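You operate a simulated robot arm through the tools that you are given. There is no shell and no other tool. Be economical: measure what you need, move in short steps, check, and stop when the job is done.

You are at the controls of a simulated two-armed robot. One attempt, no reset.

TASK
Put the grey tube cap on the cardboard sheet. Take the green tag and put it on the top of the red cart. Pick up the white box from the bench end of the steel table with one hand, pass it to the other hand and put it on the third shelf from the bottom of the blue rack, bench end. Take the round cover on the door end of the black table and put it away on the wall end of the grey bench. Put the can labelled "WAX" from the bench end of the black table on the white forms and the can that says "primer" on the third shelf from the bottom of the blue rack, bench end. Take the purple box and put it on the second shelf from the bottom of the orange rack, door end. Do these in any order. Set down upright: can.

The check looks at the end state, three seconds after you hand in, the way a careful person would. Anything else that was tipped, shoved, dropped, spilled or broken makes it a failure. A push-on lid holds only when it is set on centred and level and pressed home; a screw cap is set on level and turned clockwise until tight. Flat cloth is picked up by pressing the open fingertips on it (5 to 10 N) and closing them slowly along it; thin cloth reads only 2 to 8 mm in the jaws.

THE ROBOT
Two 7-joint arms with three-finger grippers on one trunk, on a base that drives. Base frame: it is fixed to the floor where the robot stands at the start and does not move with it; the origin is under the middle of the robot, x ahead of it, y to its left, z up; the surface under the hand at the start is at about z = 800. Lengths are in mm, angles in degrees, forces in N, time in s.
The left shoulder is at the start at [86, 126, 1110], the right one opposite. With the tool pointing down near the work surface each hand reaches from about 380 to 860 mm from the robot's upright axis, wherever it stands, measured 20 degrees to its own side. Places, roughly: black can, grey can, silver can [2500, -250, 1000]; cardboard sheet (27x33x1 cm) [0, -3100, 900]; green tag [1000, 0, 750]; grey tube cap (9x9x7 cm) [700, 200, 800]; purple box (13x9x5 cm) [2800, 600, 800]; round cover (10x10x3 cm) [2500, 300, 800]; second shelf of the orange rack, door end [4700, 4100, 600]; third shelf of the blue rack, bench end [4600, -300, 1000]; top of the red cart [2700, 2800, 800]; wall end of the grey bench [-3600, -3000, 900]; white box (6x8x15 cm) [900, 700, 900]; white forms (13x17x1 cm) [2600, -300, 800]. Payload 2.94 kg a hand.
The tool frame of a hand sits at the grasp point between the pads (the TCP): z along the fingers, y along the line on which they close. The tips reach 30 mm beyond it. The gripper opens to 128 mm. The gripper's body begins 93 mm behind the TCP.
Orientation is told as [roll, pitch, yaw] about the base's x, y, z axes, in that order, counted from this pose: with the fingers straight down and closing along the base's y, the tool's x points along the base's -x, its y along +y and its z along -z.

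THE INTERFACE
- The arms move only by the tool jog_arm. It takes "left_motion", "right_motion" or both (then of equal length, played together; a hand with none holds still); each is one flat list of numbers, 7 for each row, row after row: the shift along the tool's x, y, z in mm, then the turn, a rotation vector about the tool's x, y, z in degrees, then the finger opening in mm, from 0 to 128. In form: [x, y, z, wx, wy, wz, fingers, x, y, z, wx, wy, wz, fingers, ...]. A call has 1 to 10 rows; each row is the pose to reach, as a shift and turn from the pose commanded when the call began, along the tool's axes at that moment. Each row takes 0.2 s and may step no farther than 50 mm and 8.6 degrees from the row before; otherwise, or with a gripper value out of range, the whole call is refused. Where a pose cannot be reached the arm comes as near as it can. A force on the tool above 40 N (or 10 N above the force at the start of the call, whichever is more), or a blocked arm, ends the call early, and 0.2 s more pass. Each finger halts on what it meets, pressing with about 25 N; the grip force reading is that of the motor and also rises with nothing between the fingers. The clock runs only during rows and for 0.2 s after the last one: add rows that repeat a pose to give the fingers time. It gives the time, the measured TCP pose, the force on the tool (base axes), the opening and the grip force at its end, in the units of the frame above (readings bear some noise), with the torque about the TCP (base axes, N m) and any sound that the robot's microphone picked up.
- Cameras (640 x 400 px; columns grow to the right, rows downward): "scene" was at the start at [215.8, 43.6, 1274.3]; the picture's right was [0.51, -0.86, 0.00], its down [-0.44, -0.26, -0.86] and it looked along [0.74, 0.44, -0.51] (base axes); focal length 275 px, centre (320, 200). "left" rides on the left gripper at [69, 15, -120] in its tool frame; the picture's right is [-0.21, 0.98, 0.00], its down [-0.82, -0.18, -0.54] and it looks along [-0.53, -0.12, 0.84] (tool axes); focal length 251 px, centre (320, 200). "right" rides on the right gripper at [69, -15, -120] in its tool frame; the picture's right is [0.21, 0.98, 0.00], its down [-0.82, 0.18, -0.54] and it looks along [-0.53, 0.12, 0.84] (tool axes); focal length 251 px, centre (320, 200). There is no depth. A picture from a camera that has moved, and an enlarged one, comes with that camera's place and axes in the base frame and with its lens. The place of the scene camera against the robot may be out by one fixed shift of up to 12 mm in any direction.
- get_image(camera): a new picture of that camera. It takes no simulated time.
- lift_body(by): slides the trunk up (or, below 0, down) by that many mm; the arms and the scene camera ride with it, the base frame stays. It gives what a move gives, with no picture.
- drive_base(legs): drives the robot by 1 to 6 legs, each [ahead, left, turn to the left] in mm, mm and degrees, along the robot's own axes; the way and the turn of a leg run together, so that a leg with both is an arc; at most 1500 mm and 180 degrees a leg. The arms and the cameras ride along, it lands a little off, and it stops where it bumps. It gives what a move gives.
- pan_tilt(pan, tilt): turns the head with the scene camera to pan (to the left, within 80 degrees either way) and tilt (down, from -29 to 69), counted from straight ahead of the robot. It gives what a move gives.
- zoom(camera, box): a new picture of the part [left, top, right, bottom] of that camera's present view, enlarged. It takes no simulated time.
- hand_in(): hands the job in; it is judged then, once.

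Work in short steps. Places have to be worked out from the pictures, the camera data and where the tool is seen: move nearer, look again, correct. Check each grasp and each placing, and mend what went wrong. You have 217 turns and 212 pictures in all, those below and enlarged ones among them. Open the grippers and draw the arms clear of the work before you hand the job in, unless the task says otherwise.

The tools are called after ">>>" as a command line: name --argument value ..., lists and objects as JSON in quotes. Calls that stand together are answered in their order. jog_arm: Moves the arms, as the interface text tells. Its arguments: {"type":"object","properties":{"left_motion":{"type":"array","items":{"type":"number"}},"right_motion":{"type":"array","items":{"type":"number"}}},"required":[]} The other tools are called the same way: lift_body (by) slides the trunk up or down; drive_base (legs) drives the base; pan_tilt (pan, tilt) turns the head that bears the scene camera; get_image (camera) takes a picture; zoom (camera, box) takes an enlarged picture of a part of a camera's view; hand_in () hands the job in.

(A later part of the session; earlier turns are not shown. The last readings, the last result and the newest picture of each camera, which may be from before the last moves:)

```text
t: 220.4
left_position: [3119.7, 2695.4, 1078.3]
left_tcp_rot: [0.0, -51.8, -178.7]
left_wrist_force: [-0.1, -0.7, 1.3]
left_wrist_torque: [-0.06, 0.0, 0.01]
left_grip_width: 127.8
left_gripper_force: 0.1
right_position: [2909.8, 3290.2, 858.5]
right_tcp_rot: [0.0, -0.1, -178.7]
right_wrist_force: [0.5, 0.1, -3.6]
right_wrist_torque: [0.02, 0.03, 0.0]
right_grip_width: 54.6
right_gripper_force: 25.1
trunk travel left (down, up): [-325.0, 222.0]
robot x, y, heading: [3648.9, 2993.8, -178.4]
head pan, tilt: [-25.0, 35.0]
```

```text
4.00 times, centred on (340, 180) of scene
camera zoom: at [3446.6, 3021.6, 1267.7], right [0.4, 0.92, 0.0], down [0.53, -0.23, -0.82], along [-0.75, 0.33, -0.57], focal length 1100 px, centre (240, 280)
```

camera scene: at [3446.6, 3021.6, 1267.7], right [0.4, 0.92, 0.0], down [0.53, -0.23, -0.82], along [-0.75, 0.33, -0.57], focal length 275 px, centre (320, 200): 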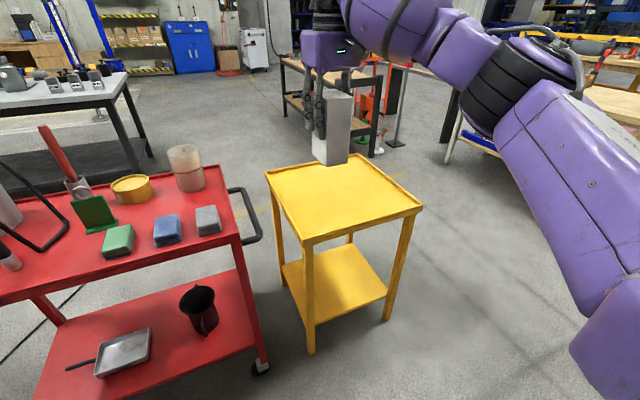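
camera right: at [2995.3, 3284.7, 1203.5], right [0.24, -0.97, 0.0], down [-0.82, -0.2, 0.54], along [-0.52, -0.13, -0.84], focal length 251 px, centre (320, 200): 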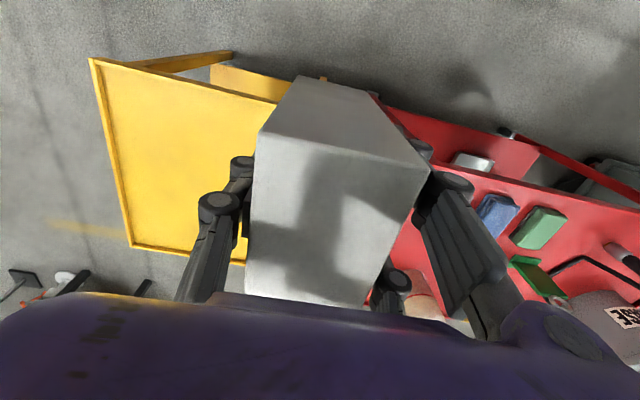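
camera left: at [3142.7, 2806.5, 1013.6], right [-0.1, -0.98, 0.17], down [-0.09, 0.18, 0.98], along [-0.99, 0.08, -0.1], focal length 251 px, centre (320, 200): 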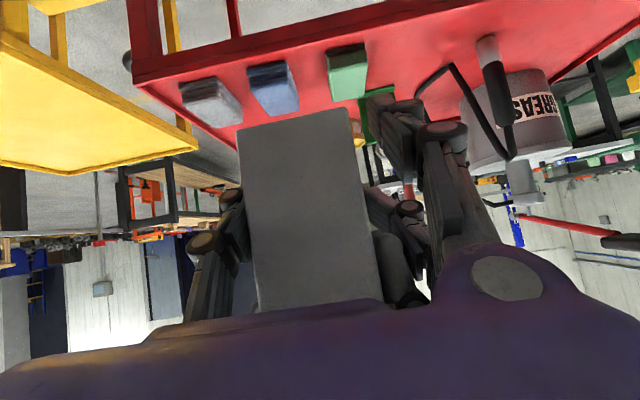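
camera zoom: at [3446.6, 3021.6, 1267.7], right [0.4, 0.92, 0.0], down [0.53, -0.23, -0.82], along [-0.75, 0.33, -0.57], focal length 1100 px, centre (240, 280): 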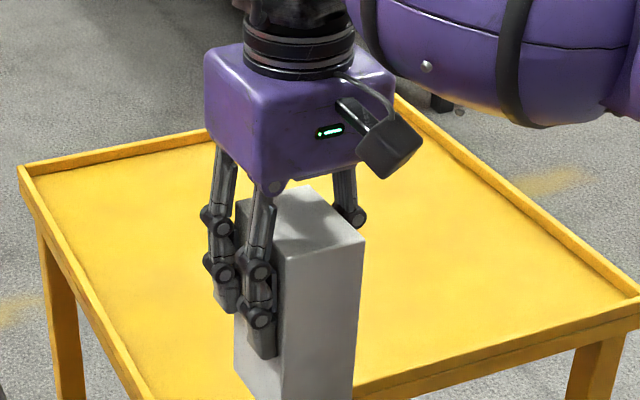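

Triangulating, the yellow top is lower (z≈692) and its near edge is x≈2875, so the box would miss it. I raise the box, drive 170 mm forward, and then lower.

>>> jog_arm --right_motion '[0, 0, -40, 0, 0, 0, 40, 0, 0, -80, 0, 0, 0, 40]'

>>> drive_base --legs '[[170, -40, 0]]'

>>> get_image --camera "scene"

>>> get_image --camera "right"

```text
t: 221.0
left_position: [3120.4, 2695.2, 1077.9]
left_tcp_rot: [0.0, -51.8, -178.6]
left_wrist_force: [-0.3, -0.1, -0.7]
left_wrist_torque: [0.0, 0.03, 0.02]
left_grip_width: 127.9
left_gripper_force: 0.1
right_position: [2909.2, 3290.1, 939.1]
right_tcp_rot: [-0.1, 0.0, -178.5]
right_wrist_force: [-0.1, -0.7, -5.0]
right_wrist_torque: [-0.03, 0.02, -0.01]
right_grip_width: 54.6
right_gripper_force: 24.9
trunk travel left (down, up): [-325.0, 222.0]
robot x, y, heading: [3648.3, 2993.1, -178.2]
head pan, tilt: [-25.0, 35.0]
```

```text
t: 222.5
left_position: [2948.5, 2729.8, 1078.3]
left_tcp_rot: [-0.1, -51.8, -178.3]
left_wrist_force: [0.2, 0.1, -0.6]
left_wrist_torque: [0.01, -0.01, -0.01]
left_grip_width: 127.8
left_gripper_force: 0.1
right_position: [2736.3, 3324.1, 937.7]
right_tcp_rot: [0.0, 0.1, -178.4]
right_wrist_force: [0.8, -0.9, -4.2]
right_wrist_torque: [0.0, -0.02, 0.02]
right_grip_width: 54.7
right_gripper_force: 25.4
trunk travel left (down, up): [-325.0, 222.0]
robot x, y, heading: [3474.3, 3028.1, -178.3]
head pan, tilt: [-25.0, 35.0]
```

```text
127 pictures are left
camera scene: at [3274.7, 3056.5, 1267.7], right [0.4, 0.92, 0.0], down [0.53, -0.23, -0.82], along [-0.75, 0.32, -0.57], focal length 275 px, centre (320, 200)
```

scene: 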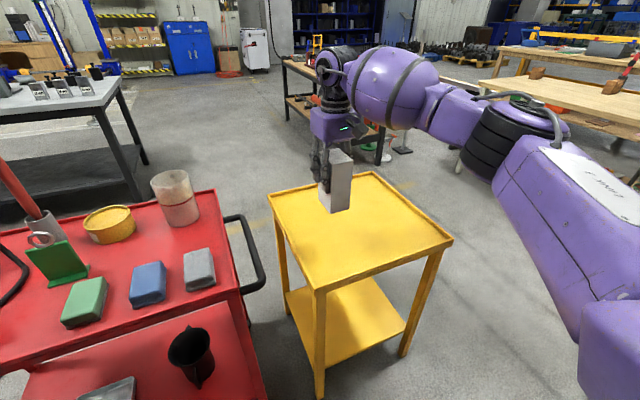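

```text
126 pictures are left
camera right: at [2804.2, 3341.6, 1057.6], right [0.24, -0.97, 0.0], down [-0.82, -0.2, 0.54], along [-0.52, -0.13, -0.84], focal length 251 px, centre (320, 200)
```

right: 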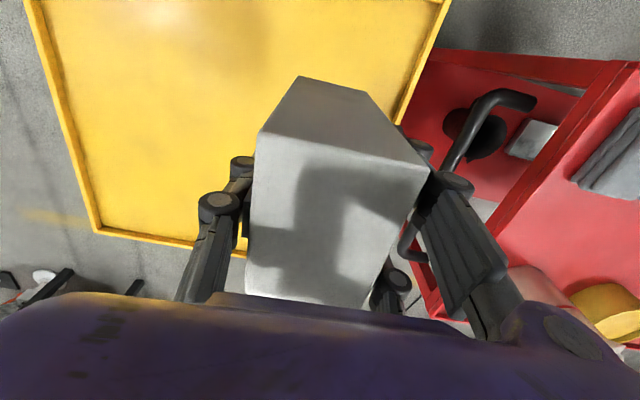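

>>> jog_arm --right_motion '[0, 0, 40, 0, 0, 0, 40, 0, 0, 80, 0, 0, 0, 40, 0, 0, 105, 0, 0, 0, 40, 0, 0, 111, 0, 0, 0, 40, 0, 0, 117, 0, 0, 0, 40, 0, 0, 123, 0, 0, 0, 40, 0, 0, 129, 0, 0, 0, 40]'

>>> zoom --camera "scene" --box '[260, 120, 460, 300]'

```text
t: 224.1
left_position: [2949.4, 2729.4, 1078.8]
left_tcp_rot: [0.0, -51.9, -178.5]
left_wrist_force: [-0.1, -0.6, 0.4]
left_wrist_torque: [-0.01, -0.02, 0.03]
left_grip_width: 128.3
left_gripper_force: 0.0
right_position: [2736.0, 3322.9, 809.5]
right_tcp_rot: [0.0, 0.1, -178.4]
right_wrist_force: [0.4, 0.5, -4.2]
right_wrist_torque: [0.0, 0.01, -0.03]
right_grip_width: 54.5
right_gripper_force: 25.2
trunk travel left (down, up): [-325.0, 222.0]
robot x, y, heading: [3479.9, 3026.7, -178.6]
head pan, tilt: [-25.0, 35.0]
```

```text
2.22 times, centred on (360, 210) of scene
camera zoom: at [3275.1, 3056.5, 1267.7], right [0.4, 0.92, 0.0], down [0.53, -0.23, -0.82], along [-0.75, 0.32, -0.57], focal length 611 px, centre (231, 178)
```

zoom: 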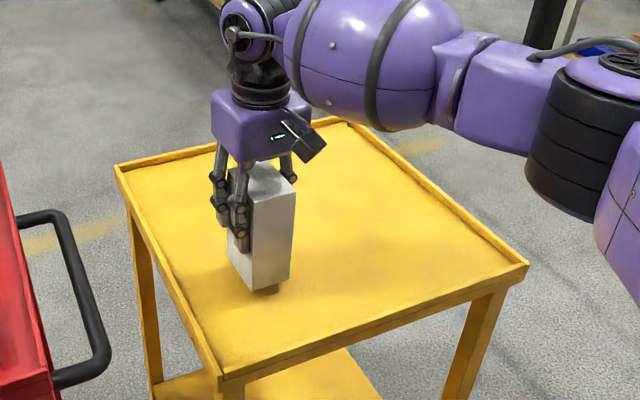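

Still a bit above the surface. Continue down in 4 mm steps.

>>> jog_arm --right_motion '[0, 0, 4, 0, 0, 0, 40, 0, 0, 8, 0, 0, 0, 40, 0, 0, 12, 0, 0, 0, 40, 0, 0, 16, 0, 0, 0, 40, 0, 0, 19, 0, 0, 0, 40, 0, 0, 22, 0, 0, 0, 40, 0, 0, 25, 0, 0, 0, 40, 0, 0, 28, 0, 0, 0, 40]'

```text
t: 225.9
left_position: [2950.9, 2728.7, 1078.9]
left_tcp_rot: [0.0, -51.9, -178.5]
left_wrist_force: [0.2, -0.8, -0.1]
left_wrist_torque: [0.0, 0.0, -0.03]
left_grip_width: 127.9
left_gripper_force: 0.0
right_position: [2736.6, 3323.6, 782.6]
right_tcp_rot: [0.0, 0.0, -178.3]
right_wrist_force: [-0.7, 0.0, 11.9]
right_wrist_torque: [-0.13, -0.53, 0.01]
right_grip_width: 54.7
right_gripper_force: 25.0
trunk travel left (down, up): [-325.0, 222.0]
robot x, y, heading: [3475.1, 3027.7, -178.5]
head pan, tilt: [-25.0, 35.0]
```

Contact at 783. I open, move up 32 mm, and re-grip near the top.

>>> jog_arm --right_motion '[0, 0, -1, 0, 0, 0, 55, 0, 0, -1, 0, 0, 0, 75, 0, 0, -1, 0, 0, 0, 85, 0, 0, -17, 0, 0, 0, 85, 0, 0, -33, 0, 0, 0, 85, 0, 0, -33, 0, 0, 0, 85, 0, 0, -33, 0, 0, 0, 65, 0, 0, -33, 0, 0, 0, 50, 0, 0, -33, 0, 0, 0, 40, 0, 0, -33, 0, 0, 0, 40]'

>>> jog_arm --right_motion '[0, 0, -30, 0, 0, 0, 40, 0, 0, -75, 0, 0, 0, 40, 0, 0, -120, 0, 0, 0, 40, 0, 0, -165, 0, 0, 0, 40, 0, 0, -210, 0, 0, 0, 40, 0, 0, -250, 0, 0, 0, 40]'

>>> get_image --camera "scene"

```text
t: 228.1
left_position: [2951.6, 2728.3, 1079.8]
left_tcp_rot: [0.0, -51.9, -178.5]
left_wrist_force: [-0.5, 0.4, -0.6]
left_wrist_torque: [-0.01, -0.04, 0.0]
left_grip_width: 128.0
left_gripper_force: 0.0
right_position: [2736.9, 3325.2, 815.7]
right_tcp_rot: [0.0, 0.0, -178.4]
right_wrist_force: [0.1, -2.5, 1.5]
right_wrist_torque: [-0.02, -0.04, -0.02]
right_grip_width: 54.7
right_gripper_force: 25.0
trunk travel left (down, up): [-325.0, 222.0]
robot x, y, heading: [3475.1, 3028.1, -178.3]
head pan, tilt: [-25.0, 35.0]
```

```text
t: 229.5
left_position: [2949.6, 2729.1, 1078.4]
left_tcp_rot: [0.0, -51.9, -178.6]
left_wrist_force: [0.4, -0.1, -0.4]
left_wrist_torque: [0.03, 0.01, -0.01]
left_grip_width: 128.2
left_gripper_force: 0.1
right_position: [2736.3, 3325.6, 1063.7]
right_tcp_rot: [-0.1, 0.0, -178.4]
right_wrist_force: [-0.4, -0.7, -4.3]
right_wrist_torque: [0.02, 0.05, -0.01]
right_grip_width: 54.4
right_gripper_force: 25.6
trunk travel left (down, up): [-325.0, 222.0]
robot x, y, heading: [3480.4, 3028.4, -178.5]
head pan, tilt: [-25.0, 35.0]
```

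```text
124 pictures are left
camera scene: at [3275.8, 3055.9, 1267.8], right [0.4, 0.92, 0.0], down [0.53, -0.23, -0.82], along [-0.75, 0.33, -0.57], focal length 275 px, centre (320, 200)
```

scene: 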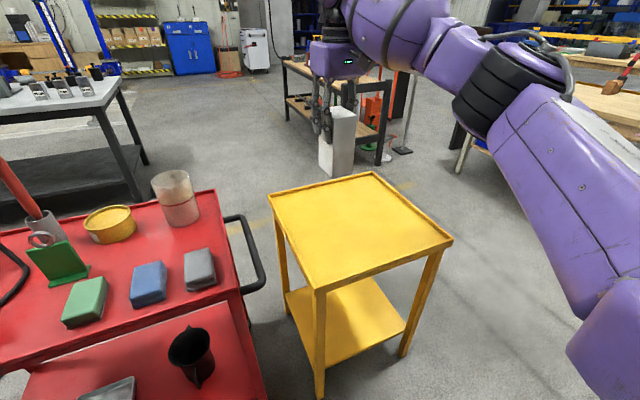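

Re-gripped high. I back off 170 mm and bring the box to the meeting point in front-left.

>>> drive_base --legs '[[-170, 0, 0]]'

>>> jog_arm --right_motion '[8, 46, -2, 0, 0, 0, 40, 15, 93, -4, 0, 0, 0, 40, 23, 139, -6, 0, 0, 0, 40, 31, 186, -8, 0, 0, 0, 40, 39, 232, -10, 0, 0, 0, 40, 46, 279, -12, 0, 0, 0, 40, 54, 325, -14, 0, 0, 0, 40, 62, 372, -16, 0, 0, 0, 40, 69, 418, -18, 0, 0, 0, 40, 77, 465, -19, 0, 0, 0, 40]'

>>> get_image --camera "left"

```text
t: 231.0
left_position: [3121.2, 2734.4, 1078.7]
left_tcp_rot: [-0.1, -52.0, -178.5]
left_wrist_force: [-0.2, 0.0, 0.2]
left_wrist_torque: [-0.01, 0.01, 0.0]
left_grip_width: 128.2
left_gripper_force: 0.1
right_position: [2906.4, 3332.2, 1062.7]
right_tcp_rot: [0.0, 0.0, -178.5]
right_wrist_force: [0.5, -0.1, -4.0]
right_wrist_torque: [0.0, 0.03, 0.02]
right_grip_width: 54.7
right_gripper_force: 24.4
trunk travel left (down, up): [-325.0, 222.0]
robot x, y, heading: [3648.7, 3032.4, -178.3]
head pan, tilt: [-25.0, 35.0]
```

```text
t: 233.2
left_position: [3120.3, 2732.5, 1078.1]
left_tcp_rot: [-0.2, -51.9, -178.5]
left_wrist_force: [0.2, -0.4, -0.9]
left_wrist_torque: [0.03, 0.01, -0.05]
left_grip_width: 128.1
left_gripper_force: 0.0
right_position: [2994.6, 2867.1, 1082.8]
right_tcp_rot: [-0.1, 0.0, -178.5]
right_wrist_force: [0.2, -1.6, -2.9]
right_wrist_torque: [0.0, 0.0, 0.04]
right_grip_width: 54.8
right_gripper_force: 24.9
trunk travel left (down, up): [-325.0, 222.0]
robot x, y, heading: [3650.3, 3033.6, -178.4]
head pan, tilt: [-25.0, 35.0]
```

```text
123 pictures are left
camera left: at [3255.9, 2720.6, 1099.4], right [-0.11, -0.98, 0.17], down [-0.09, 0.18, 0.98], along [-0.99, 0.09, -0.1], focal length 251 px, centre (320, 200)
```

left: 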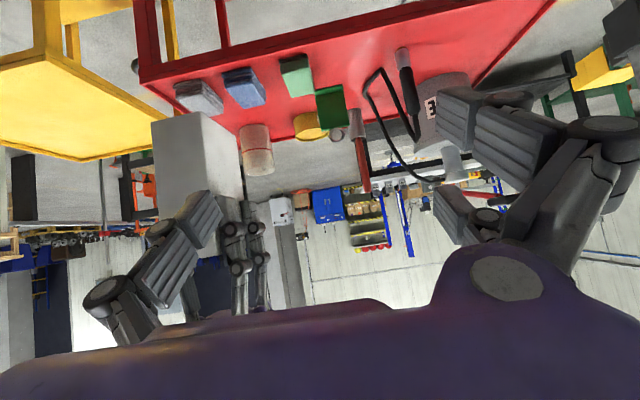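

Now I align the left hand behind the lower part of the box and slide it in.

>>> jog_arm --left_motion '[0, -45, 0, 0, 0, 0, 128, -2, -90, 0, 0, 0, 0, 128, -4, -132, 0, 0, 0, 0, 128, -4, -132, 40, 0, 0, 0, 128, -4, -132, 80, 0, 0, 0, 128, -4, -132, 123, 0, 0, 0, 128, -4, -132, 123, 0, 0, 0, 128]'

>>> get_image --camera "left"

```text
t: 234.8
left_position: [3018.2, 2866.1, 1006.6]
left_tcp_rot: [0.0, -51.9, -178.6]
left_wrist_force: [0.5, 0.2, 0.0]
left_wrist_torque: [-0.02, -0.02, 0.02]
left_grip_width: 128.2
left_gripper_force: 0.0
right_position: [2994.7, 2870.3, 1082.7]
right_tcp_rot: [0.0, 0.0, -178.3]
right_wrist_force: [1.0, 0.4, -3.3]
right_wrist_torque: [0.02, 0.06, 0.01]
right_grip_width: 54.8
right_gripper_force: 24.9
trunk travel left (down, up): [-325.0, 222.0]
robot x, y, heading: [3650.2, 3033.9, -178.1]
head pan, tilt: [-25.0, 35.0]
```

```text
122 pictures are left
camera left: at [3154.1, 2853.3, 1028.0], right [-0.11, -0.98, 0.17], down [-0.09, 0.18, 0.98], along [-0.99, 0.09, -0.1], focal length 251 px, centre (320, 200)
```

left: 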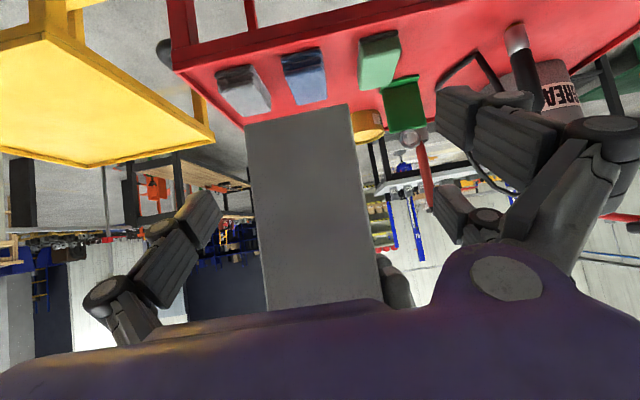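

>>> jog_arm --left_motion '[-2, -2, -2, 0, 0, 0, 110, -2, -2, -2, 0, 0, 0, 90, -2, -2, -2, 0, 0, 0, 70, -2, -2, -2, 0, 0, 0, 58, -2, -2, -2, 0, 0, 0, 48, -2, -2, -2, 0, 0, 0, 40, -2, -2, -2, 0, 0, 0, 40]'

>>> get_image --camera "left"

```text
t: 236.4
left_position: [3018.5, 2868.3, 1008.9]
left_tcp_rot: [-0.1, -51.8, -178.4]
left_wrist_force: [1.1, -11.1, 2.5]
left_wrist_torque: [1.12, -0.04, -0.63]
left_grip_width: 64.6
left_gripper_force: 25.3
right_position: [2993.4, 2870.2, 1083.2]
right_tcp_rot: [0.0, -0.2, -178.5]
right_wrist_force: [-1.9, 10.0, -6.5]
right_wrist_torque: [-0.34, 0.23, 0.88]
right_grip_width: 54.7
right_gripper_force: 24.8
trunk travel left (down, up): [-325.0, 222.0]
robot x, y, heading: [3648.0, 3035.3, -178.2]
head pan, tilt: [-25.0, 35.0]
```

```text
121 pictures are left
camera left: at [3153.7, 2854.8, 1030.1], right [-0.11, -0.98, 0.17], down [-0.09, 0.18, 0.98], along [-0.99, 0.09, -0.1], focal length 251 px, centre (320, 200)
```

left: 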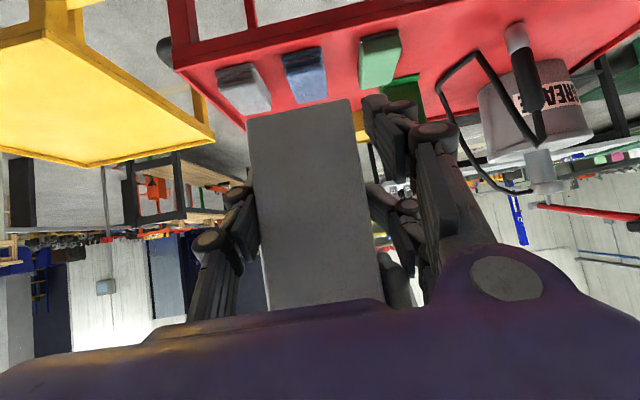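

Finger chains still interfere because the left hand slopes upward. I open, withdraw 110 mm, and pitch the left hand nearer to horizontal.

>>> jog_arm --left_motion '[0, 0, 0, 0, 0, 0, 90, 0, 0, 0, 0, 0, 0, 128, 0, 0, -40, 0, 0, 0, 128, 0, 0, -80, 0, 0, 0, 128, 0, 0, -110, 0, 0, 0, 128, 20, 0, -110, 0, -8, 0, 128, 35, 0, -110, 0, -16, 0, 128, 50, 0, -110, 0, -24, 0, 128, 60, 0, -110, 0, -28, 0, 128, 60, 0, -110, 0, -28, 0, 128]'

>>> get_image --camera "left"

```text
t: 238.2
left_position: [3085.7, 2923.8, 1213.5]
left_tcp_rot: [149.0, -87.9, 27.4]
left_wrist_force: [-1.8, -0.4, -4.6]
left_wrist_torque: [-0.33, -0.04, 0.1]
left_grip_width: 126.7
left_gripper_force: 0.0
left hand out of reach, approached as far as the arm can: row 6, 7, 8, 9
right_position: [2993.0, 2872.3, 1091.8]
right_tcp_rot: [0.6, -0.6, -178.5]
right_wrist_force: [-0.3, 0.2, -4.0]
right_wrist_torque: [-0.02, 0.01, 0.0]
right_grip_width: 54.6
right_gripper_force: 24.9
trunk travel left (down, up): [-325.0, 222.0]
robot x, y, heading: [3646.6, 3032.6, -178.1]
head pan, tilt: [-25.0, 35.0]
stopped in row 9 (left hand): the force on the tool passed its limit at 86 N (the readings are from after the stop); the commanded pose is now the measured one
```

```text
120 pictures are left
camera left: at [3202.5, 2899.9, 1142.5], right [-0.05, -0.97, 0.23], down [0.58, 0.16, 0.8], along [-0.82, 0.18, 0.55], focal length 251 px, centre (320, 200)
```

left: 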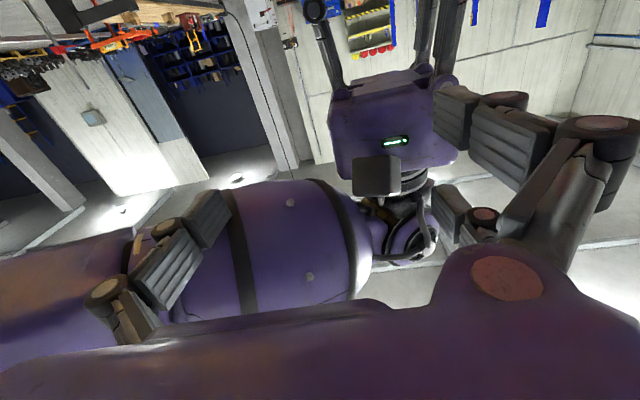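

The arm swung up and touched the right arm. I ease the left hand away to the left, then reassess.

>>> jog_arm --left_motion '[0, 20, 0, 0, 0, 0, 128, 0, 45, 0, 0, 0, 0, 128, 0, 80, 0, 0, 0, 0, 128, 0, 120, 0, 0, 0, 0, 128, 0, 160, 0, 0, 0, 0, 128]'

>>> pan_tilt --pan 10 --tilt 25

>>> get_image --camera "scene"

>>> get_image --camera "left"

```text
t: 239.1
left_position: [3079.4, 2836.1, 1219.6]
left_tcp_rot: [153.1, -87.6, 21.7]
left_wrist_force: [-0.2, 1.3, 0.6]
left_wrist_torque: [-0.01, 0.02, 0.0]
left_grip_width: 128.0
left_gripper_force: 0.1
left hand out of reach, approached as far as the arm can: row 1, 2, 3
right_position: [2998.9, 2862.1, 1090.7]
right_tcp_rot: [0.8, -0.6, -178.3]
right_wrist_force: [0.3, -1.2, -3.8]
right_wrist_torque: [0.14, 0.06, -0.08]
right_grip_width: 54.7
right_gripper_force: 25.4
trunk travel left (down, up): [-325.0, 222.0]
robot x, y, heading: [3647.6, 3033.1, -178.4]
head pan, tilt: [-25.0, 35.0]
stopped in row 4 (left hand): the force on the tool passed its limit at 59 N (the readings are from after the stop); the commanded pose is now the measured one
```

```text
t: 240.1
left_position: [3079.0, 2838.4, 1220.0]
left_tcp_rot: [151.8, -87.5, 23.0]
left_wrist_force: [0.4, 2.7, 1.4]
left_wrist_torque: [0.06, -0.01, -0.05]
left_grip_width: 128.1
left_gripper_force: 0.0
right_position: [2998.3, 2862.3, 1090.6]
right_tcp_rot: [0.7, -0.6, -178.3]
right_wrist_force: [0.0, -2.4, -4.7]
right_wrist_torque: [0.31, -0.01, -0.17]
right_grip_width: 54.5
right_gripper_force: 24.8
trunk travel left (down, up): [-325.0, 222.0]
robot x, y, heading: [3646.3, 3034.3, -178.8]
head pan, tilt: [10.0, 25.0]
```

```text
119 pictures are left
camera scene: at [3436.1, 3007.9, 1283.5], right [-0.2, 0.98, 0.0], down [0.41, 0.08, -0.91], along [-0.89, -0.18, -0.42], focal length 275 px, centre (320, 200)
```

scene: 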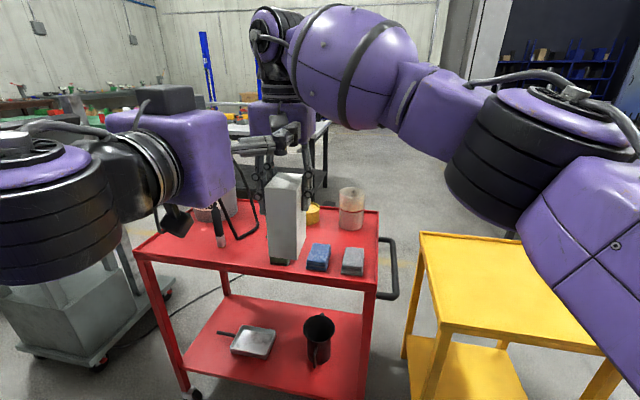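

```text
118 pictures are left
camera left: at [3192.1, 2809.2, 1148.0], right [-0.08, -0.97, 0.23], down [0.59, 0.14, 0.8], along [-0.81, 0.2, 0.56], focal length 251 px, centre (320, 200)
```

left: 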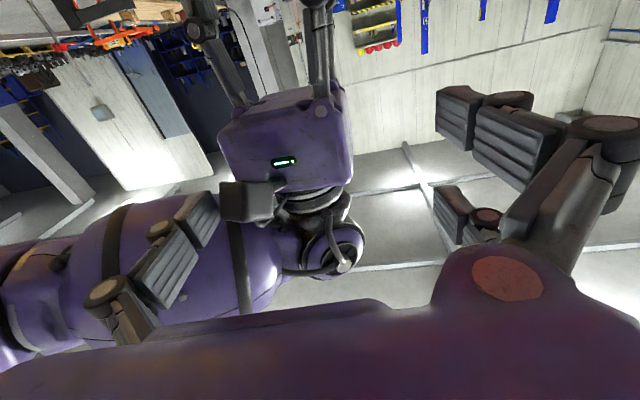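

The left hand is level and straddles the right gripper. I draw it straight back along its axis.

>>> jog_arm --left_motion '[0, 0, -20, 0, 0, 0, 128, 0, 0, -45, 0, 0, 0, 128, 0, 0, -75, 0, 0, 0, 128]'

>>> get_image --camera "scene"

```text
t: 240.9
left_position: [3085.5, 2833.5, 1232.9]
left_tcp_rot: [139.1, -87.8, 34.5]
left_wrist_force: [1.5, 0.8, -0.2]
left_wrist_torque: [0.01, 0.02, -0.03]
left_grip_width: 128.2
left_gripper_force: 0.0
left hand out of reach, approached as far as the arm can: row 1, 2, 3
right_position: [3000.4, 2857.8, 1093.5]
right_tcp_rot: [1.1, -0.8, -178.2]
right_wrist_force: [-0.5, -1.0, -4.3]
right_wrist_torque: [0.17, -0.01, -0.1]
right_grip_width: 54.8
right_gripper_force: 24.9
trunk travel left (down, up): [-325.0, 222.0]
robot x, y, heading: [3651.2, 3032.2, -178.2]
head pan, tilt: [10.0, 25.0]
stopped in row 3 (left hand): the force on the tool passed its limit at 44 N (the readings are from after the stop); the commanded pose is now the measured one
```

```text
117 pictures are left
camera scene: at [3436.1, 3007.9, 1283.5], right [-0.2, 0.98, 0.0], down [0.41, 0.08, -0.91], along [-0.89, -0.18, -0.42], focal length 275 px, centre (320, 200)
```

scene: 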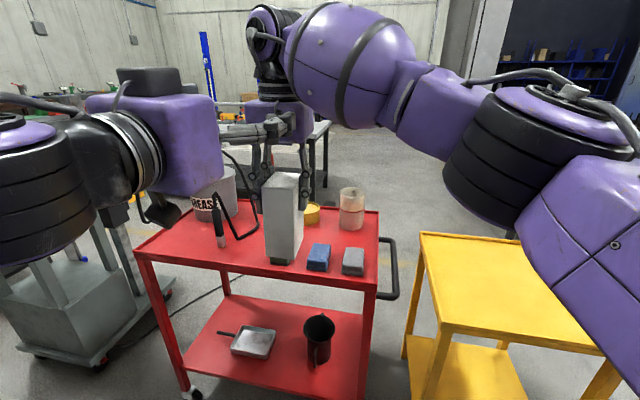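

The left arm is at its limit backward; I instead move the right hand forward and down out of the left fingers.

>>> jog_arm --right_motion '[-20, 0, 0, 0, 0, 0, 40, -45, 0, 0, 0, 0, 0, 40, -75, -5, 5, 0, 0, 0, 40, -100, -20, 20, 0, 0, 0, 40, -110, -60, 35, 0, 0, 0, 40, -110, -105, 35, 0, 0, 0, 40, -110, -150, 35, 0, 0, 0, 40]'

>>> get_image --camera "scene"

```text
t: 242.5
left_position: [3085.4, 2837.0, 1233.1]
left_tcp_rot: [136.0, -87.8, 37.5]
left_wrist_force: [-0.6, 0.6, -0.6]
left_wrist_torque: [0.03, 0.03, 0.06]
left_grip_width: 128.0
left_gripper_force: 0.1
right_position: [2884.2, 3006.1, 1056.5]
right_tcp_rot: [1.2, -0.6, -178.3]
right_wrist_force: [-0.8, 0.8, -4.5]
right_wrist_torque: [-0.03, 0.04, 0.0]
right_grip_width: 54.6
right_gripper_force: 24.9
right hand out of reach, approached as far as the arm can: row 3, 4, 5
trunk travel left (down, up): [-325.0, 222.0]
robot x, y, heading: [3648.5, 3034.1, -178.6]
head pan, tilt: [10.0, 25.0]
```

```text
116 pictures are left
camera scene: at [3435.3, 3011.0, 1283.4], right [-0.2, 0.98, 0.0], down [0.41, 0.08, -0.91], along [-0.89, -0.18, -0.42], focal length 275 px, centre (320, 200)
```

scene: 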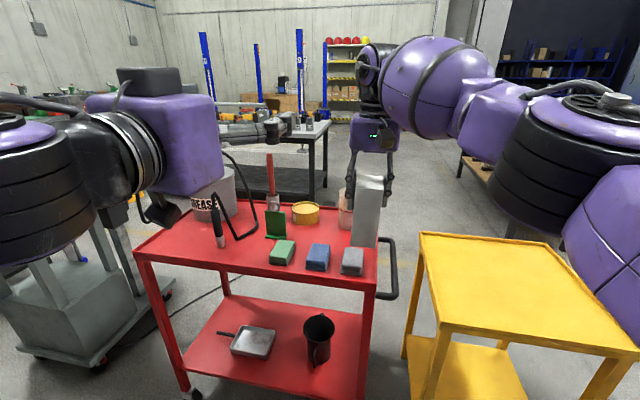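

Clear. Folded reach was the problem, so I extend the left hand forward (level) and then lower it, in the free space left of the box.

>>> jog_arm --left_motion '[0, 20, 20, 0, 0, 0, 128, 0, 40, 50, 0, 0, 0, 128, 0, 50, 90, 0, 0, 0, 128, 0, 50, 130, 0, 0, 0, 128, 20, 50, 165, 0, 0, 0, 128, 60, 50, 165, 0, 0, 0, 128, 100, 50, 165, 0, 0, 0, 128, 140, 50, 165, 0, 0, 0, 128, 180, 50, 165, 0, 0, 0, 128]'

>>> get_image --camera "scene"

>>> get_image --camera "left"

```text
t: 244.5
left_position: [2909.9, 2798.2, 1057.5]
left_tcp_rot: [139.9, -87.7, 33.8]
left_wrist_force: [0.1, -0.6, -0.9]
left_wrist_torque: [-0.04, -0.01, -0.01]
left_grip_width: 128.2
left_gripper_force: 0.1
right_position: [2882.1, 3003.3, 1055.4]
right_tcp_rot: [0.9, -0.7, -178.3]
right_wrist_force: [-0.4, -0.4, -4.0]
right_wrist_torque: [0.01, 0.01, 0.01]
right_grip_width: 54.5
right_gripper_force: 24.6
trunk travel left (down, up): [-325.0, 222.0]
robot x, y, heading: [3650.9, 3029.7, -178.4]
head pan, tilt: [10.0, 25.0]
```

```text
115 pictures are left
camera scene: at [3435.2, 3007.9, 1283.3], right [-0.2, 0.98, 0.0], down [0.41, 0.08, -0.91], along [-0.89, -0.18, -0.42], focal length 275 px, centre (320, 200)
```

scene: 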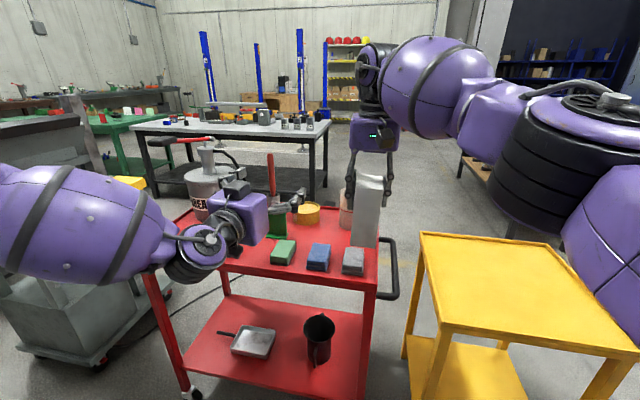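

```text
114 pictures are left
camera left: at [3023.2, 2767.9, 987.6], right [-0.1, -0.97, 0.24], down [0.58, 0.14, 0.8], along [-0.81, 0.22, 0.55], focal length 251 px, centre (320, 200)
```

left: 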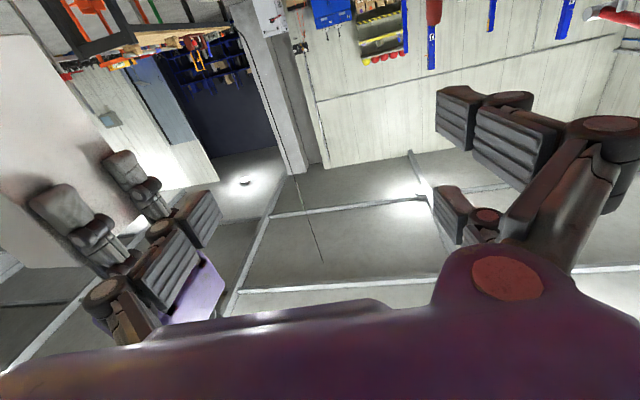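

The level pose works when extended. I straighten it, draw it back/right/down behind where the box will be, then bring the box across.

>>> jog_arm --left_motion '[16, 0, -20, -1.6, 0.3, -0.3, 128, 33, 0, -40, -3.2, 0.7, -0.6, 128, 50, 0, -60, -4.8, 1.0, -0.9, 128, 66, -35, -60, -6.4, 1.4, -1.2, 128, 82, -75, -60, -7.9, 1.7, -1.4, 128, 82, -110, -60, -7.9, 1.7, -1.4, 128, 82, -110, -60, -7.9, 1.7, -1.4, 128]'

>>> jog_arm --right_motion '[-25, 0, 0, 0, 0, 0, 40, -45, 20, 0, 0, 0, 0, 40, -45, 45, 0, 0, 0, 0, 40, -45, 70, 0, 0, 0, 0, 40, -45, 90, 0, 0, 0, 0, 40, -45, 90, 0, 0, 0, 0, 40]'

>>> get_image --camera "left"

>>> get_image --camera "scene"

```text
t: 246.1
left_position: [2983.3, 2888.0, 980.5]
left_tcp_rot: [-99.7, -89.8, -79.0]
left_wrist_force: [-0.5, -0.3, -0.8]
left_wrist_torque: [-0.02, 0.0, 0.06]
left_grip_width: 128.0
left_gripper_force: 0.0
left hand out of reach, approached as far as the arm can: row 6, 7
right_position: [2884.1, 3003.3, 1057.2]
right_tcp_rot: [1.2, -0.7, -178.2]
right_wrist_force: [1.0, -0.6, -3.1]
right_wrist_torque: [-0.01, 0.01, 0.03]
right_grip_width: 54.7
right_gripper_force: 25.3
trunk travel left (down, up): [-325.0, 222.0]
robot x, y, heading: [3647.8, 3031.4, -178.4]
head pan, tilt: [10.0, 25.0]
```

```text
t: 247.5
left_position: [2983.7, 2888.9, 980.9]
left_tcp_rot: [-81.5, -89.8, -97.2]
left_wrist_force: [0.4, 0.6, 0.5]
left_wrist_torque: [-0.01, 0.03, 0.03]
left_grip_width: 127.9
left_gripper_force: 0.0
right_position: [2894.7, 2938.2, 1048.6]
right_tcp_rot: [1.1, -0.9, -178.3]
right_wrist_force: [0.5, 0.8, -4.1]
right_wrist_torque: [0.0, 0.04, 0.0]
right_grip_width: 54.6
right_gripper_force: 24.5
right hand out of reach, approached as far as the arm can: row 1, 2, 3, 4, 5, 6
trunk travel left (down, up): [-325.0, 222.0]
robot x, y, heading: [3649.4, 3031.4, -178.8]
head pan, tilt: [10.0, 25.0]
```

```text
113 pictures are left
camera left: at [3102.2, 2875.9, 912.9], right [0.02, -0.98, 0.21], down [0.54, 0.19, 0.82], along [-0.84, 0.1, 0.53], focal length 251 px, centre (320, 200)
```

left: 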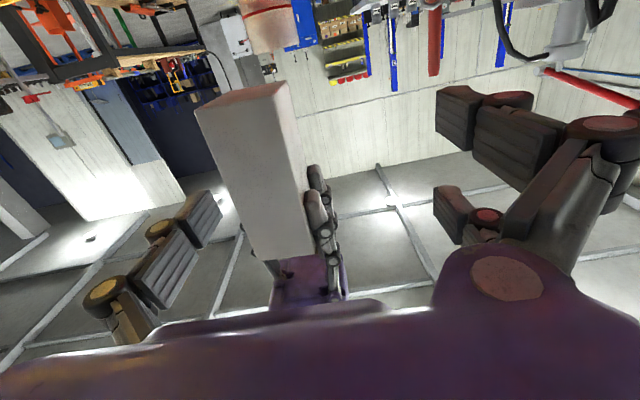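

```text
112 pictures are left
camera scene: at [3435.6, 3008.8, 1283.4], right [-0.2, 0.98, 0.0], down [0.41, 0.08, -0.91], along [-0.89, -0.18, -0.42], focal length 275 px, centre (320, 200)
```

scene: 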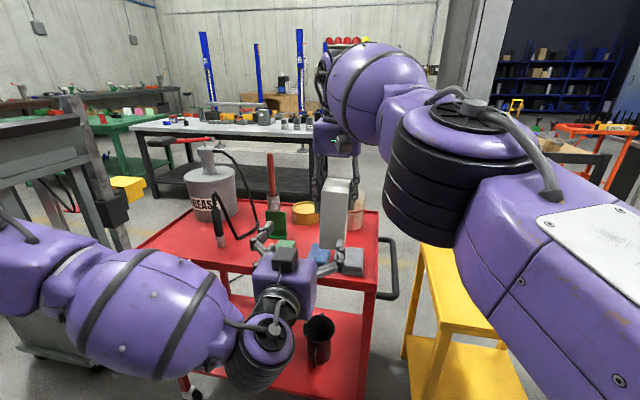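

Both are near; the left hand must go ~48 mm right. I try that sideways shift first.

>>> jog_arm --left_motion '[0, -16, 5, 0, 0, 0, 128, 4, -32, 10, 0, 0, 0, 128, 8, -48, 12, 0, 0, 0, 128, 8, -48, 12, 0, 0, 0, 128]'

```text
t: 248.5
left_position: [2981.1, 2894.3, 993.8]
left_tcp_rot: [-81.2, -89.9, -97.3]
left_wrist_force: [0.2, -0.8, -0.1]
left_wrist_torque: [0.0, -0.01, 0.02]
left_grip_width: 128.3
left_gripper_force: 0.1
left hand out of reach, approached as far as the arm can: row 1, 2, 3, 4
right_position: [2894.3, 2935.9, 1047.2]
right_tcp_rot: [1.0, -0.8, -178.3]
right_wrist_force: [-0.2, 0.5, -3.6]
right_wrist_torque: [0.0, 0.03, 0.01]
right_grip_width: 54.5
right_gripper_force: 24.6
trunk travel left (down, up): [-325.0, 222.0]
robot x, y, heading: [3645.1, 3029.9, -178.3]
head pan, tilt: [10.0, 25.0]
```

The left hand can't point straight ahead that far right. I yaw both hands 35° to the right so the left can reach the box from outside.

>>> jog_arm --right_motion '[5, 0, 0, 0, 0, 7, 40, 12, 0, 0, 0, 0, 14, 40, 18, 0, 0, 0, 0, 21, 40, 24, 0, 0, 0, 0, 28, 40, 30, 0, 0, 0, 0, 35, 40, 30, 0, 0, 0, 0, 35, 40]' --left_motion '[0, 3, -5, 7, 0, 0, 128, 2, 6, -9, 14, 0, 0, 128, 4, 8, -12, 21, 0, 0, 128, 6, 8, -15, 28, 0, 0, 128, 10, 8, -18, 35, 0, 0, 128, 12, 8, -18, 35, 0, 0, 128]'

>>> get_image --camera "left"

```text
t: 249.9
left_position: [2998.6, 2888.2, 982.3]
left_tcp_rot: [-96.8, -89.9, -116.8]
left_wrist_force: [0.0, 1.0, 0.3]
left_wrist_torque: [-0.02, -0.02, 0.0]
left_grip_width: 128.0
left_gripper_force: 0.1
right_position: [2902.5, 2927.7, 1053.3]
right_tcp_rot: [1.2, 0.0, 146.7]
right_wrist_force: [0.3, 0.3, -3.1]
right_wrist_torque: [0.0, 0.01, 0.02]
right_grip_width: 54.6
right_gripper_force: 24.9
right hand out of reach, approached as far as the arm can: row 2, 3, 4, 5, 6
trunk travel left (down, up): [-325.0, 222.0]
robot x, y, heading: [3648.9, 3028.8, -178.3]
head pan, tilt: [10.0, 25.0]
```

```text
111 pictures are left
camera left: at [3089.2, 2807.5, 914.0], right [-0.54, -0.81, 0.21], down [0.55, -0.15, 0.82], along [-0.64, 0.56, 0.53], focal length 251 px, centre (320, 200)
```

left: 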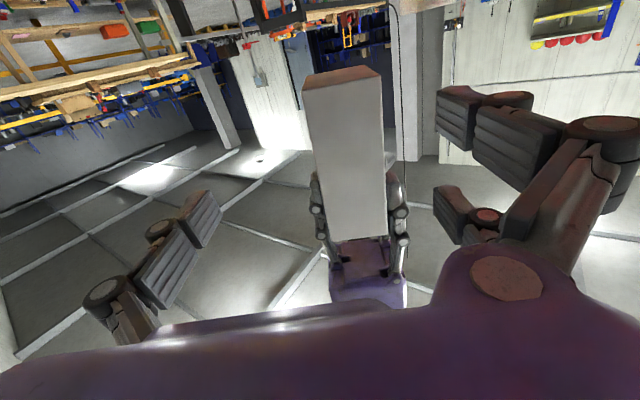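

The box is squarely ahead of the left hand. I advance 88 mm with an 18 mm lateral correction.

>>> jog_arm --left_motion '[2, 9, 0, 0, 0, 0, 128, 4, 18, 15, 0, 0, 0, 128, 4, 18, 45, 0, 0, 0, 128, 4, 18, 70, 0, 0, 0, 128, 4, 18, 88, 0, 0, 0, 128, 4, 18, 88, 0, 0, 0, 128]'

>>> get_image --camera "left"

```text
t: 251.3
left_position: [2915.0, 2918.9, 977.9]
left_tcp_rot: [-154.2, -89.9, -59.1]
left_wrist_force: [0.5, -0.2, 1.0]
left_wrist_torque: [0.05, 0.0, 0.02]
left_grip_width: 128.0
left_gripper_force: 0.0
right_position: [2902.8, 2927.7, 1052.2]
right_tcp_rot: [1.3, 0.0, 146.8]
right_wrist_force: [0.5, -0.1, -4.1]
right_wrist_torque: [-0.02, 0.03, -0.01]
right_grip_width: 54.8
right_gripper_force: 25.4
trunk travel left (down, up): [-325.0, 222.0]
robot x, y, heading: [3652.4, 3029.2, -178.4]
head pan, tilt: [10.0, 25.0]
```

```text
110 pictures are left
camera left: at [3005.2, 2840.6, 909.9], right [-0.54, -0.81, 0.21], down [0.55, -0.15, 0.82], along [-0.64, 0.56, 0.53], focal length 251 px, centre (320, 200)
```

left: 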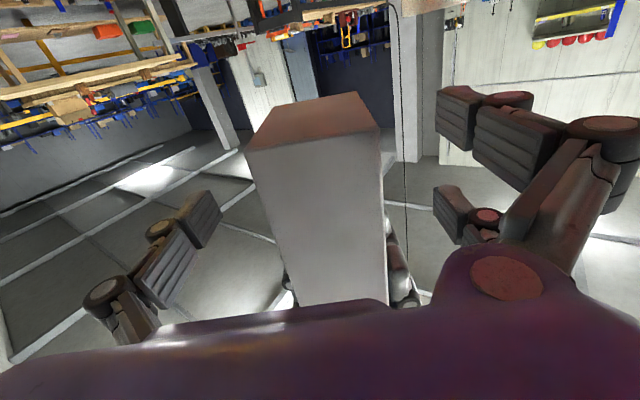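

>>> jog_arm --left_motion '[0, -1, 0, 0, 0, 0, 110, 0, -1, 0, 0, 0, 0, 90, 0, -1, 0, 0, 0, 0, 70, 0, -1, 0, 0, 0, 0, 58, 0, -1, 0, 0, 0, 0, 48, 0, -1, 0, 0, 0, 0, 40, 0, -1, 0, 0, 0, 0, 40]'

>>> get_image --camera "left"

```text
t: 252.9
left_position: [2914.7, 2920.6, 976.0]
left_tcp_rot: [-122.1, -89.9, -91.1]
left_wrist_force: [-6.7, -11.5, 0.0]
left_wrist_torque: [0.23, -0.49, 0.38]
left_grip_width: 54.6
left_gripper_force: 24.8
right_position: [2902.7, 2930.6, 1053.2]
right_tcp_rot: [1.2, 0.0, 146.8]
right_wrist_force: [7.6, 10.7, -0.6]
right_wrist_torque: [0.6, -0.18, -0.15]
right_grip_width: 54.7
right_gripper_force: 24.7
trunk travel left (down, up): [-325.0, 222.0]
robot x, y, heading: [3647.7, 3030.1, -178.4]
head pan, tilt: [10.0, 25.0]
```

```text
109 pictures are left
camera left: at [3005.7, 2840.8, 909.7], right [-0.54, -0.82, 0.21], down [0.55, -0.15, 0.82], along [-0.64, 0.56, 0.53], focal length 251 px, centre (320, 200)
```

left: 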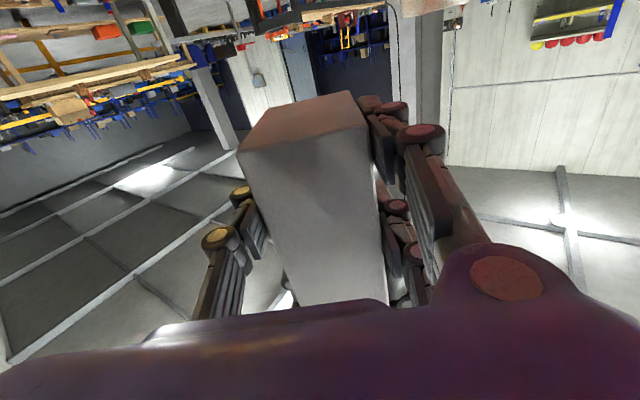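

Both hands hold the box at 54.6 mm. Now the right hand opens and rises clear; the left keeps the box.

>>> jog_arm --right_motion '[0, 0, 0, 0, 0, 0, 60, 0, 0, 0, 0, 0, 0, 75, 0, 0, 0, 0, 0, 0, 85, 0, 0, -20, 0, 0, 0, 85, 0, 0, -55, 0, 0, 0, 85, 0, 0, -90, 0, 0, 0, 85, 0, -30, -110, 0, 0, 0, 85, 0, -75, -110, 0, 0, 0, 85, 0, -120, -110, 0, 0, 0, 85, 0, -165, -110, 0, 0, 0, 85]'

>>> get_image --camera "scene"

>>> get_image --camera "left"

```text
t: 255.1
left_position: [2915.3, 2922.1, 976.9]
left_tcp_rot: [-123.8, -90.1, -89.7]
left_wrist_force: [-0.4, 1.3, -0.7]
left_wrist_torque: [-0.02, -0.01, 0.04]
left_grip_width: 54.5
left_gripper_force: 25.5
right_position: [2904.2, 3046.0, 1180.2]
right_tcp_rot: [1.2, 0.2, 146.9]
right_wrist_force: [-0.2, -0.2, -0.4]
right_wrist_torque: [0.0, -0.01, -0.01]
right_grip_width: 84.9
right_gripper_force: 0.0
right hand out of reach, approached as far as the arm can: row 5, 6, 7, 8, 9, 10
trunk travel left (down, up): [-325.0, 222.0]
robot x, y, heading: [3649.8, 3028.2, -178.1]
head pan, tilt: [10.0, 25.0]
```

```text
108 pictures are left
camera scene: at [3435.3, 3009.4, 1283.3], right [-0.2, 0.98, 0.0], down [0.41, 0.08, -0.91], along [-0.89, -0.18, -0.42], focal length 275 px, centre (320, 200)
```

scene: 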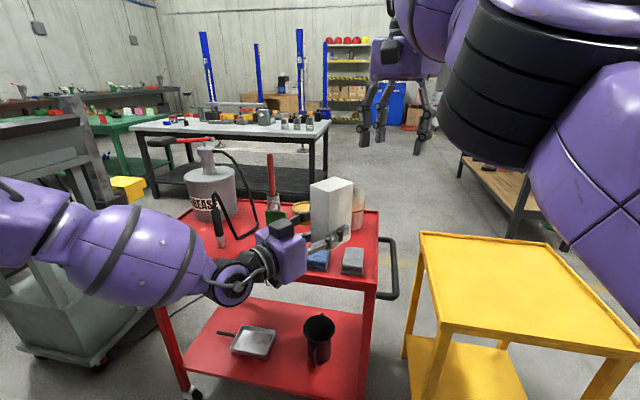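

```text
107 pictures are left
camera left: at [3005.5, 2843.2, 909.7], right [-0.54, -0.81, 0.21], down [0.55, -0.15, 0.82], along [-0.64, 0.56, 0.53], focal length 251 px, centre (320, 200)
```

left: 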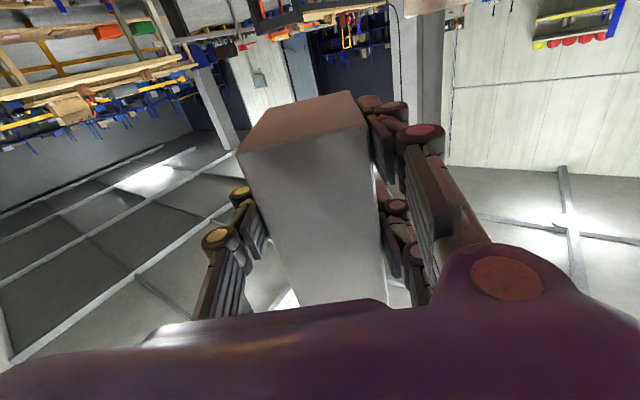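

The pass succeeded. I retract the right hand, raise the trunk, and drive south down the corridor to the blue rack, turning to face it.

>>> jog_arm --right_motion '[27, -32, 0, 0, 0, -7, 85, 54, -64, 0, 0, 0, -14, 85, 81, -96, 0, 0, 0, -21, 85, 108, -128, 0, 0, 0, -28, 85, 135, -159, 0, 0, 0, -35, 85]'

>>> lift_body --by 130

>>> drive_base --legs '[[0, 0, 88.2], [0, -200, 0], [1500, 0, 0], [1480, 0, 0]]'

>>> pan_tilt --pan 60 --tilt 15

>>> get_image --camera "scene"

```text
t: 256.3
left_position: [2917.0, 2921.2, 977.5]
left_tcp_rot: [-148.3, -90.0, -65.1]
left_wrist_force: [0.0, -0.6, -0.5]
left_wrist_torque: [-0.07, -0.04, -0.02]
left_grip_width: 54.6
left_gripper_force: 24.8
right_position: [2906.7, 3079.7, 1206.7]
right_tcp_rot: [1.0, -0.8, 175.8]
right_wrist_force: [0.0, -1.1, -0.4]
right_wrist_torque: [-0.01, 0.02, -0.01]
right_grip_width: 84.8
right_gripper_force: 0.1
right hand out of reach, approached as far as the arm can: row 1, 2, 3, 4, 5
trunk travel left (down, up): [-325.0, 222.0]
robot x, y, heading: [3649.8, 3036.4, -178.4]
head pan, tilt: [10.0, 25.0]
```

```text
t: 257.9
left_position: [2917.9, 2920.9, 1133.5]
left_tcp_rot: [144.6, -88.1, 1.8]
left_wrist_force: [-1.4, 0.6, -3.8]
left_wrist_torque: [0.03, -0.03, -0.02]
left_grip_width: 54.5
left_gripper_force: 25.2
right_position: [2956.2, 3084.0, 1443.7]
right_tcp_rot: [2.2, -9.9, 175.3]
right_wrist_force: [-0.2, 0.3, 0.2]
right_wrist_torque: [0.04, 0.01, 0.0]
right_grip_width: 85.2
right_gripper_force: 0.1
trunk travel left (down, up): [-455.0, 92.0]
robot x, y, heading: [3649.0, 3032.4, -178.5]
head pan, tilt: [10.0, 25.0]
```

```text
t: 277.9
left_position: [3422.3, -686.8, 1135.5]
left_tcp_rot: [145.5, -88.0, 87.0]
left_wrist_force: [0.4, 0.9, -3.6]
left_wrist_torque: [0.03, -0.05, 0.01]
left_grip_width: 54.8
left_gripper_force: 25.0
right_position: [3263.7, -635.2, 1446.1]
right_tcp_rot: [2.1, -10.4, -98.2]
right_wrist_force: [-0.3, 0.5, 0.7]
right_wrist_torque: [0.0, -0.02, -0.02]
right_grip_width: 85.1
right_gripper_force: 0.1
trunk travel left (down, up): [-455.0, 92.0]
robot x, y, heading: [3363.5, 51.9, -92.2]
head pan, tilt: [10.0, 25.0]
```

```text
t: 279.1
left_position: [3422.4, -686.8, 1135.1]
left_tcp_rot: [145.4, -88.0, 87.3]
left_wrist_force: [0.4, -0.1, -3.5]
left_wrist_torque: [0.06, -0.05, -0.01]
left_grip_width: 54.4
left_gripper_force: 24.1
right_position: [3263.9, -635.7, 1446.8]
right_tcp_rot: [2.0, -10.2, -98.4]
right_wrist_force: [-0.1, 0.3, -0.6]
right_wrist_torque: [-0.04, -0.01, 0.0]
right_grip_width: 85.1
right_gripper_force: 0.0
trunk travel left (down, up): [-455.0, 92.0]
robot x, y, heading: [3357.8, 51.6, -92.3]
head pan, tilt: [60.0, 15.0]
```

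```text
106 pictures are left
camera scene: at [3383.4, -133.9, 1437.2], right [-0.98, -0.2, 0.0], down [-0.05, 0.25, -0.97], along [0.19, -0.95, -0.25], focal length 275 px, centre (320, 200)
```

scene: 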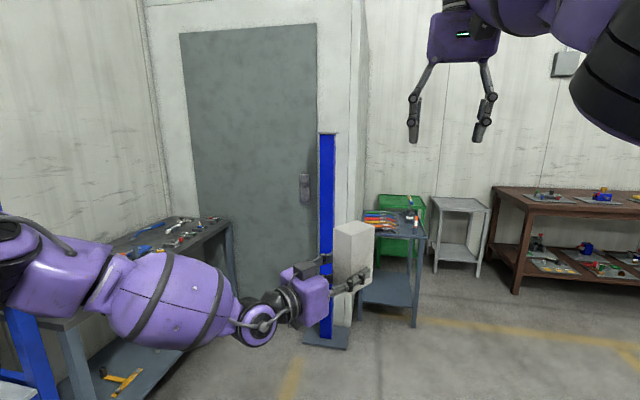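

I turn left to face the rack (east), strafe to y≈-450 and look at it.

>>> drive_base --legs '[[0, 0, 92.2], [0, -480, 0]]'

>>> pan_tilt --pan -5 --tilt 15

>>> get_image --camera "scene"

```text
t: 287.7
left_position: [4094.6, -334.7, 1134.8]
left_tcp_rot: [145.5, -88.1, 179.5]
left_wrist_force: [-0.6, -0.7, -3.4]
left_wrist_torque: [0.06, 0.03, 0.01]
left_grip_width: 54.5
left_gripper_force: 24.5
right_position: [4049.5, -495.5, 1445.8]
right_tcp_rot: [2.1, -10.2, -5.8]
right_wrist_force: [0.3, -0.5, 0.5]
right_wrist_torque: [-0.03, -0.03, -0.03]
right_grip_width: 84.9
right_gripper_force: 0.1
trunk travel left (down, up): [-455.0, 92.0]
robot x, y, heading: [3357.7, -432.0, 0.3]
head pan, tilt: [60.0, 15.0]
```

```text
t: 289.1
left_position: [4094.5, -334.8, 1135.1]
left_tcp_rot: [145.0, -87.9, -179.9]
left_wrist_force: [0.1, 1.1, -4.2]
left_wrist_torque: [0.04, 0.02, -0.04]
left_grip_width: 54.8
left_gripper_force: 25.0
right_position: [4051.4, -495.1, 1447.1]
right_tcp_rot: [2.1, -10.2, -5.8]
right_wrist_force: [0.5, -0.5, -0.7]
right_wrist_torque: [-0.01, 0.01, 0.01]
right_grip_width: 84.9
right_gripper_force: 0.0
trunk travel left (down, up): [-455.0, 92.0]
robot x, y, heading: [3362.8, -430.1, 0.4]
head pan, tilt: [-5.0, 15.0]
```

```text
105 pictures are left
camera scene: at [3552.1, -439.9, 1436.5], right [-0.08, -1.0, 0.0], down [-0.26, 0.02, -0.97], along [0.96, -0.08, -0.26], focal length 275 px, centre (320, 200)
```

scene: 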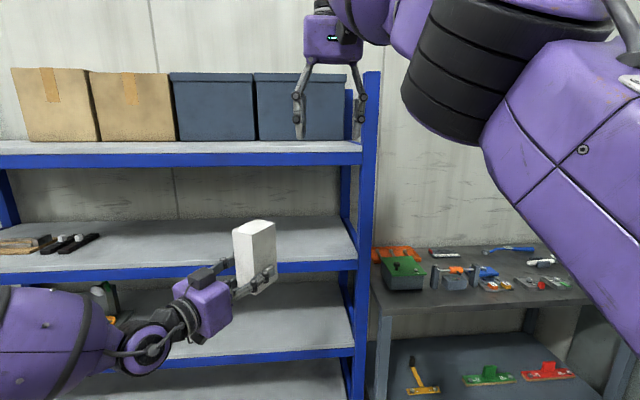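

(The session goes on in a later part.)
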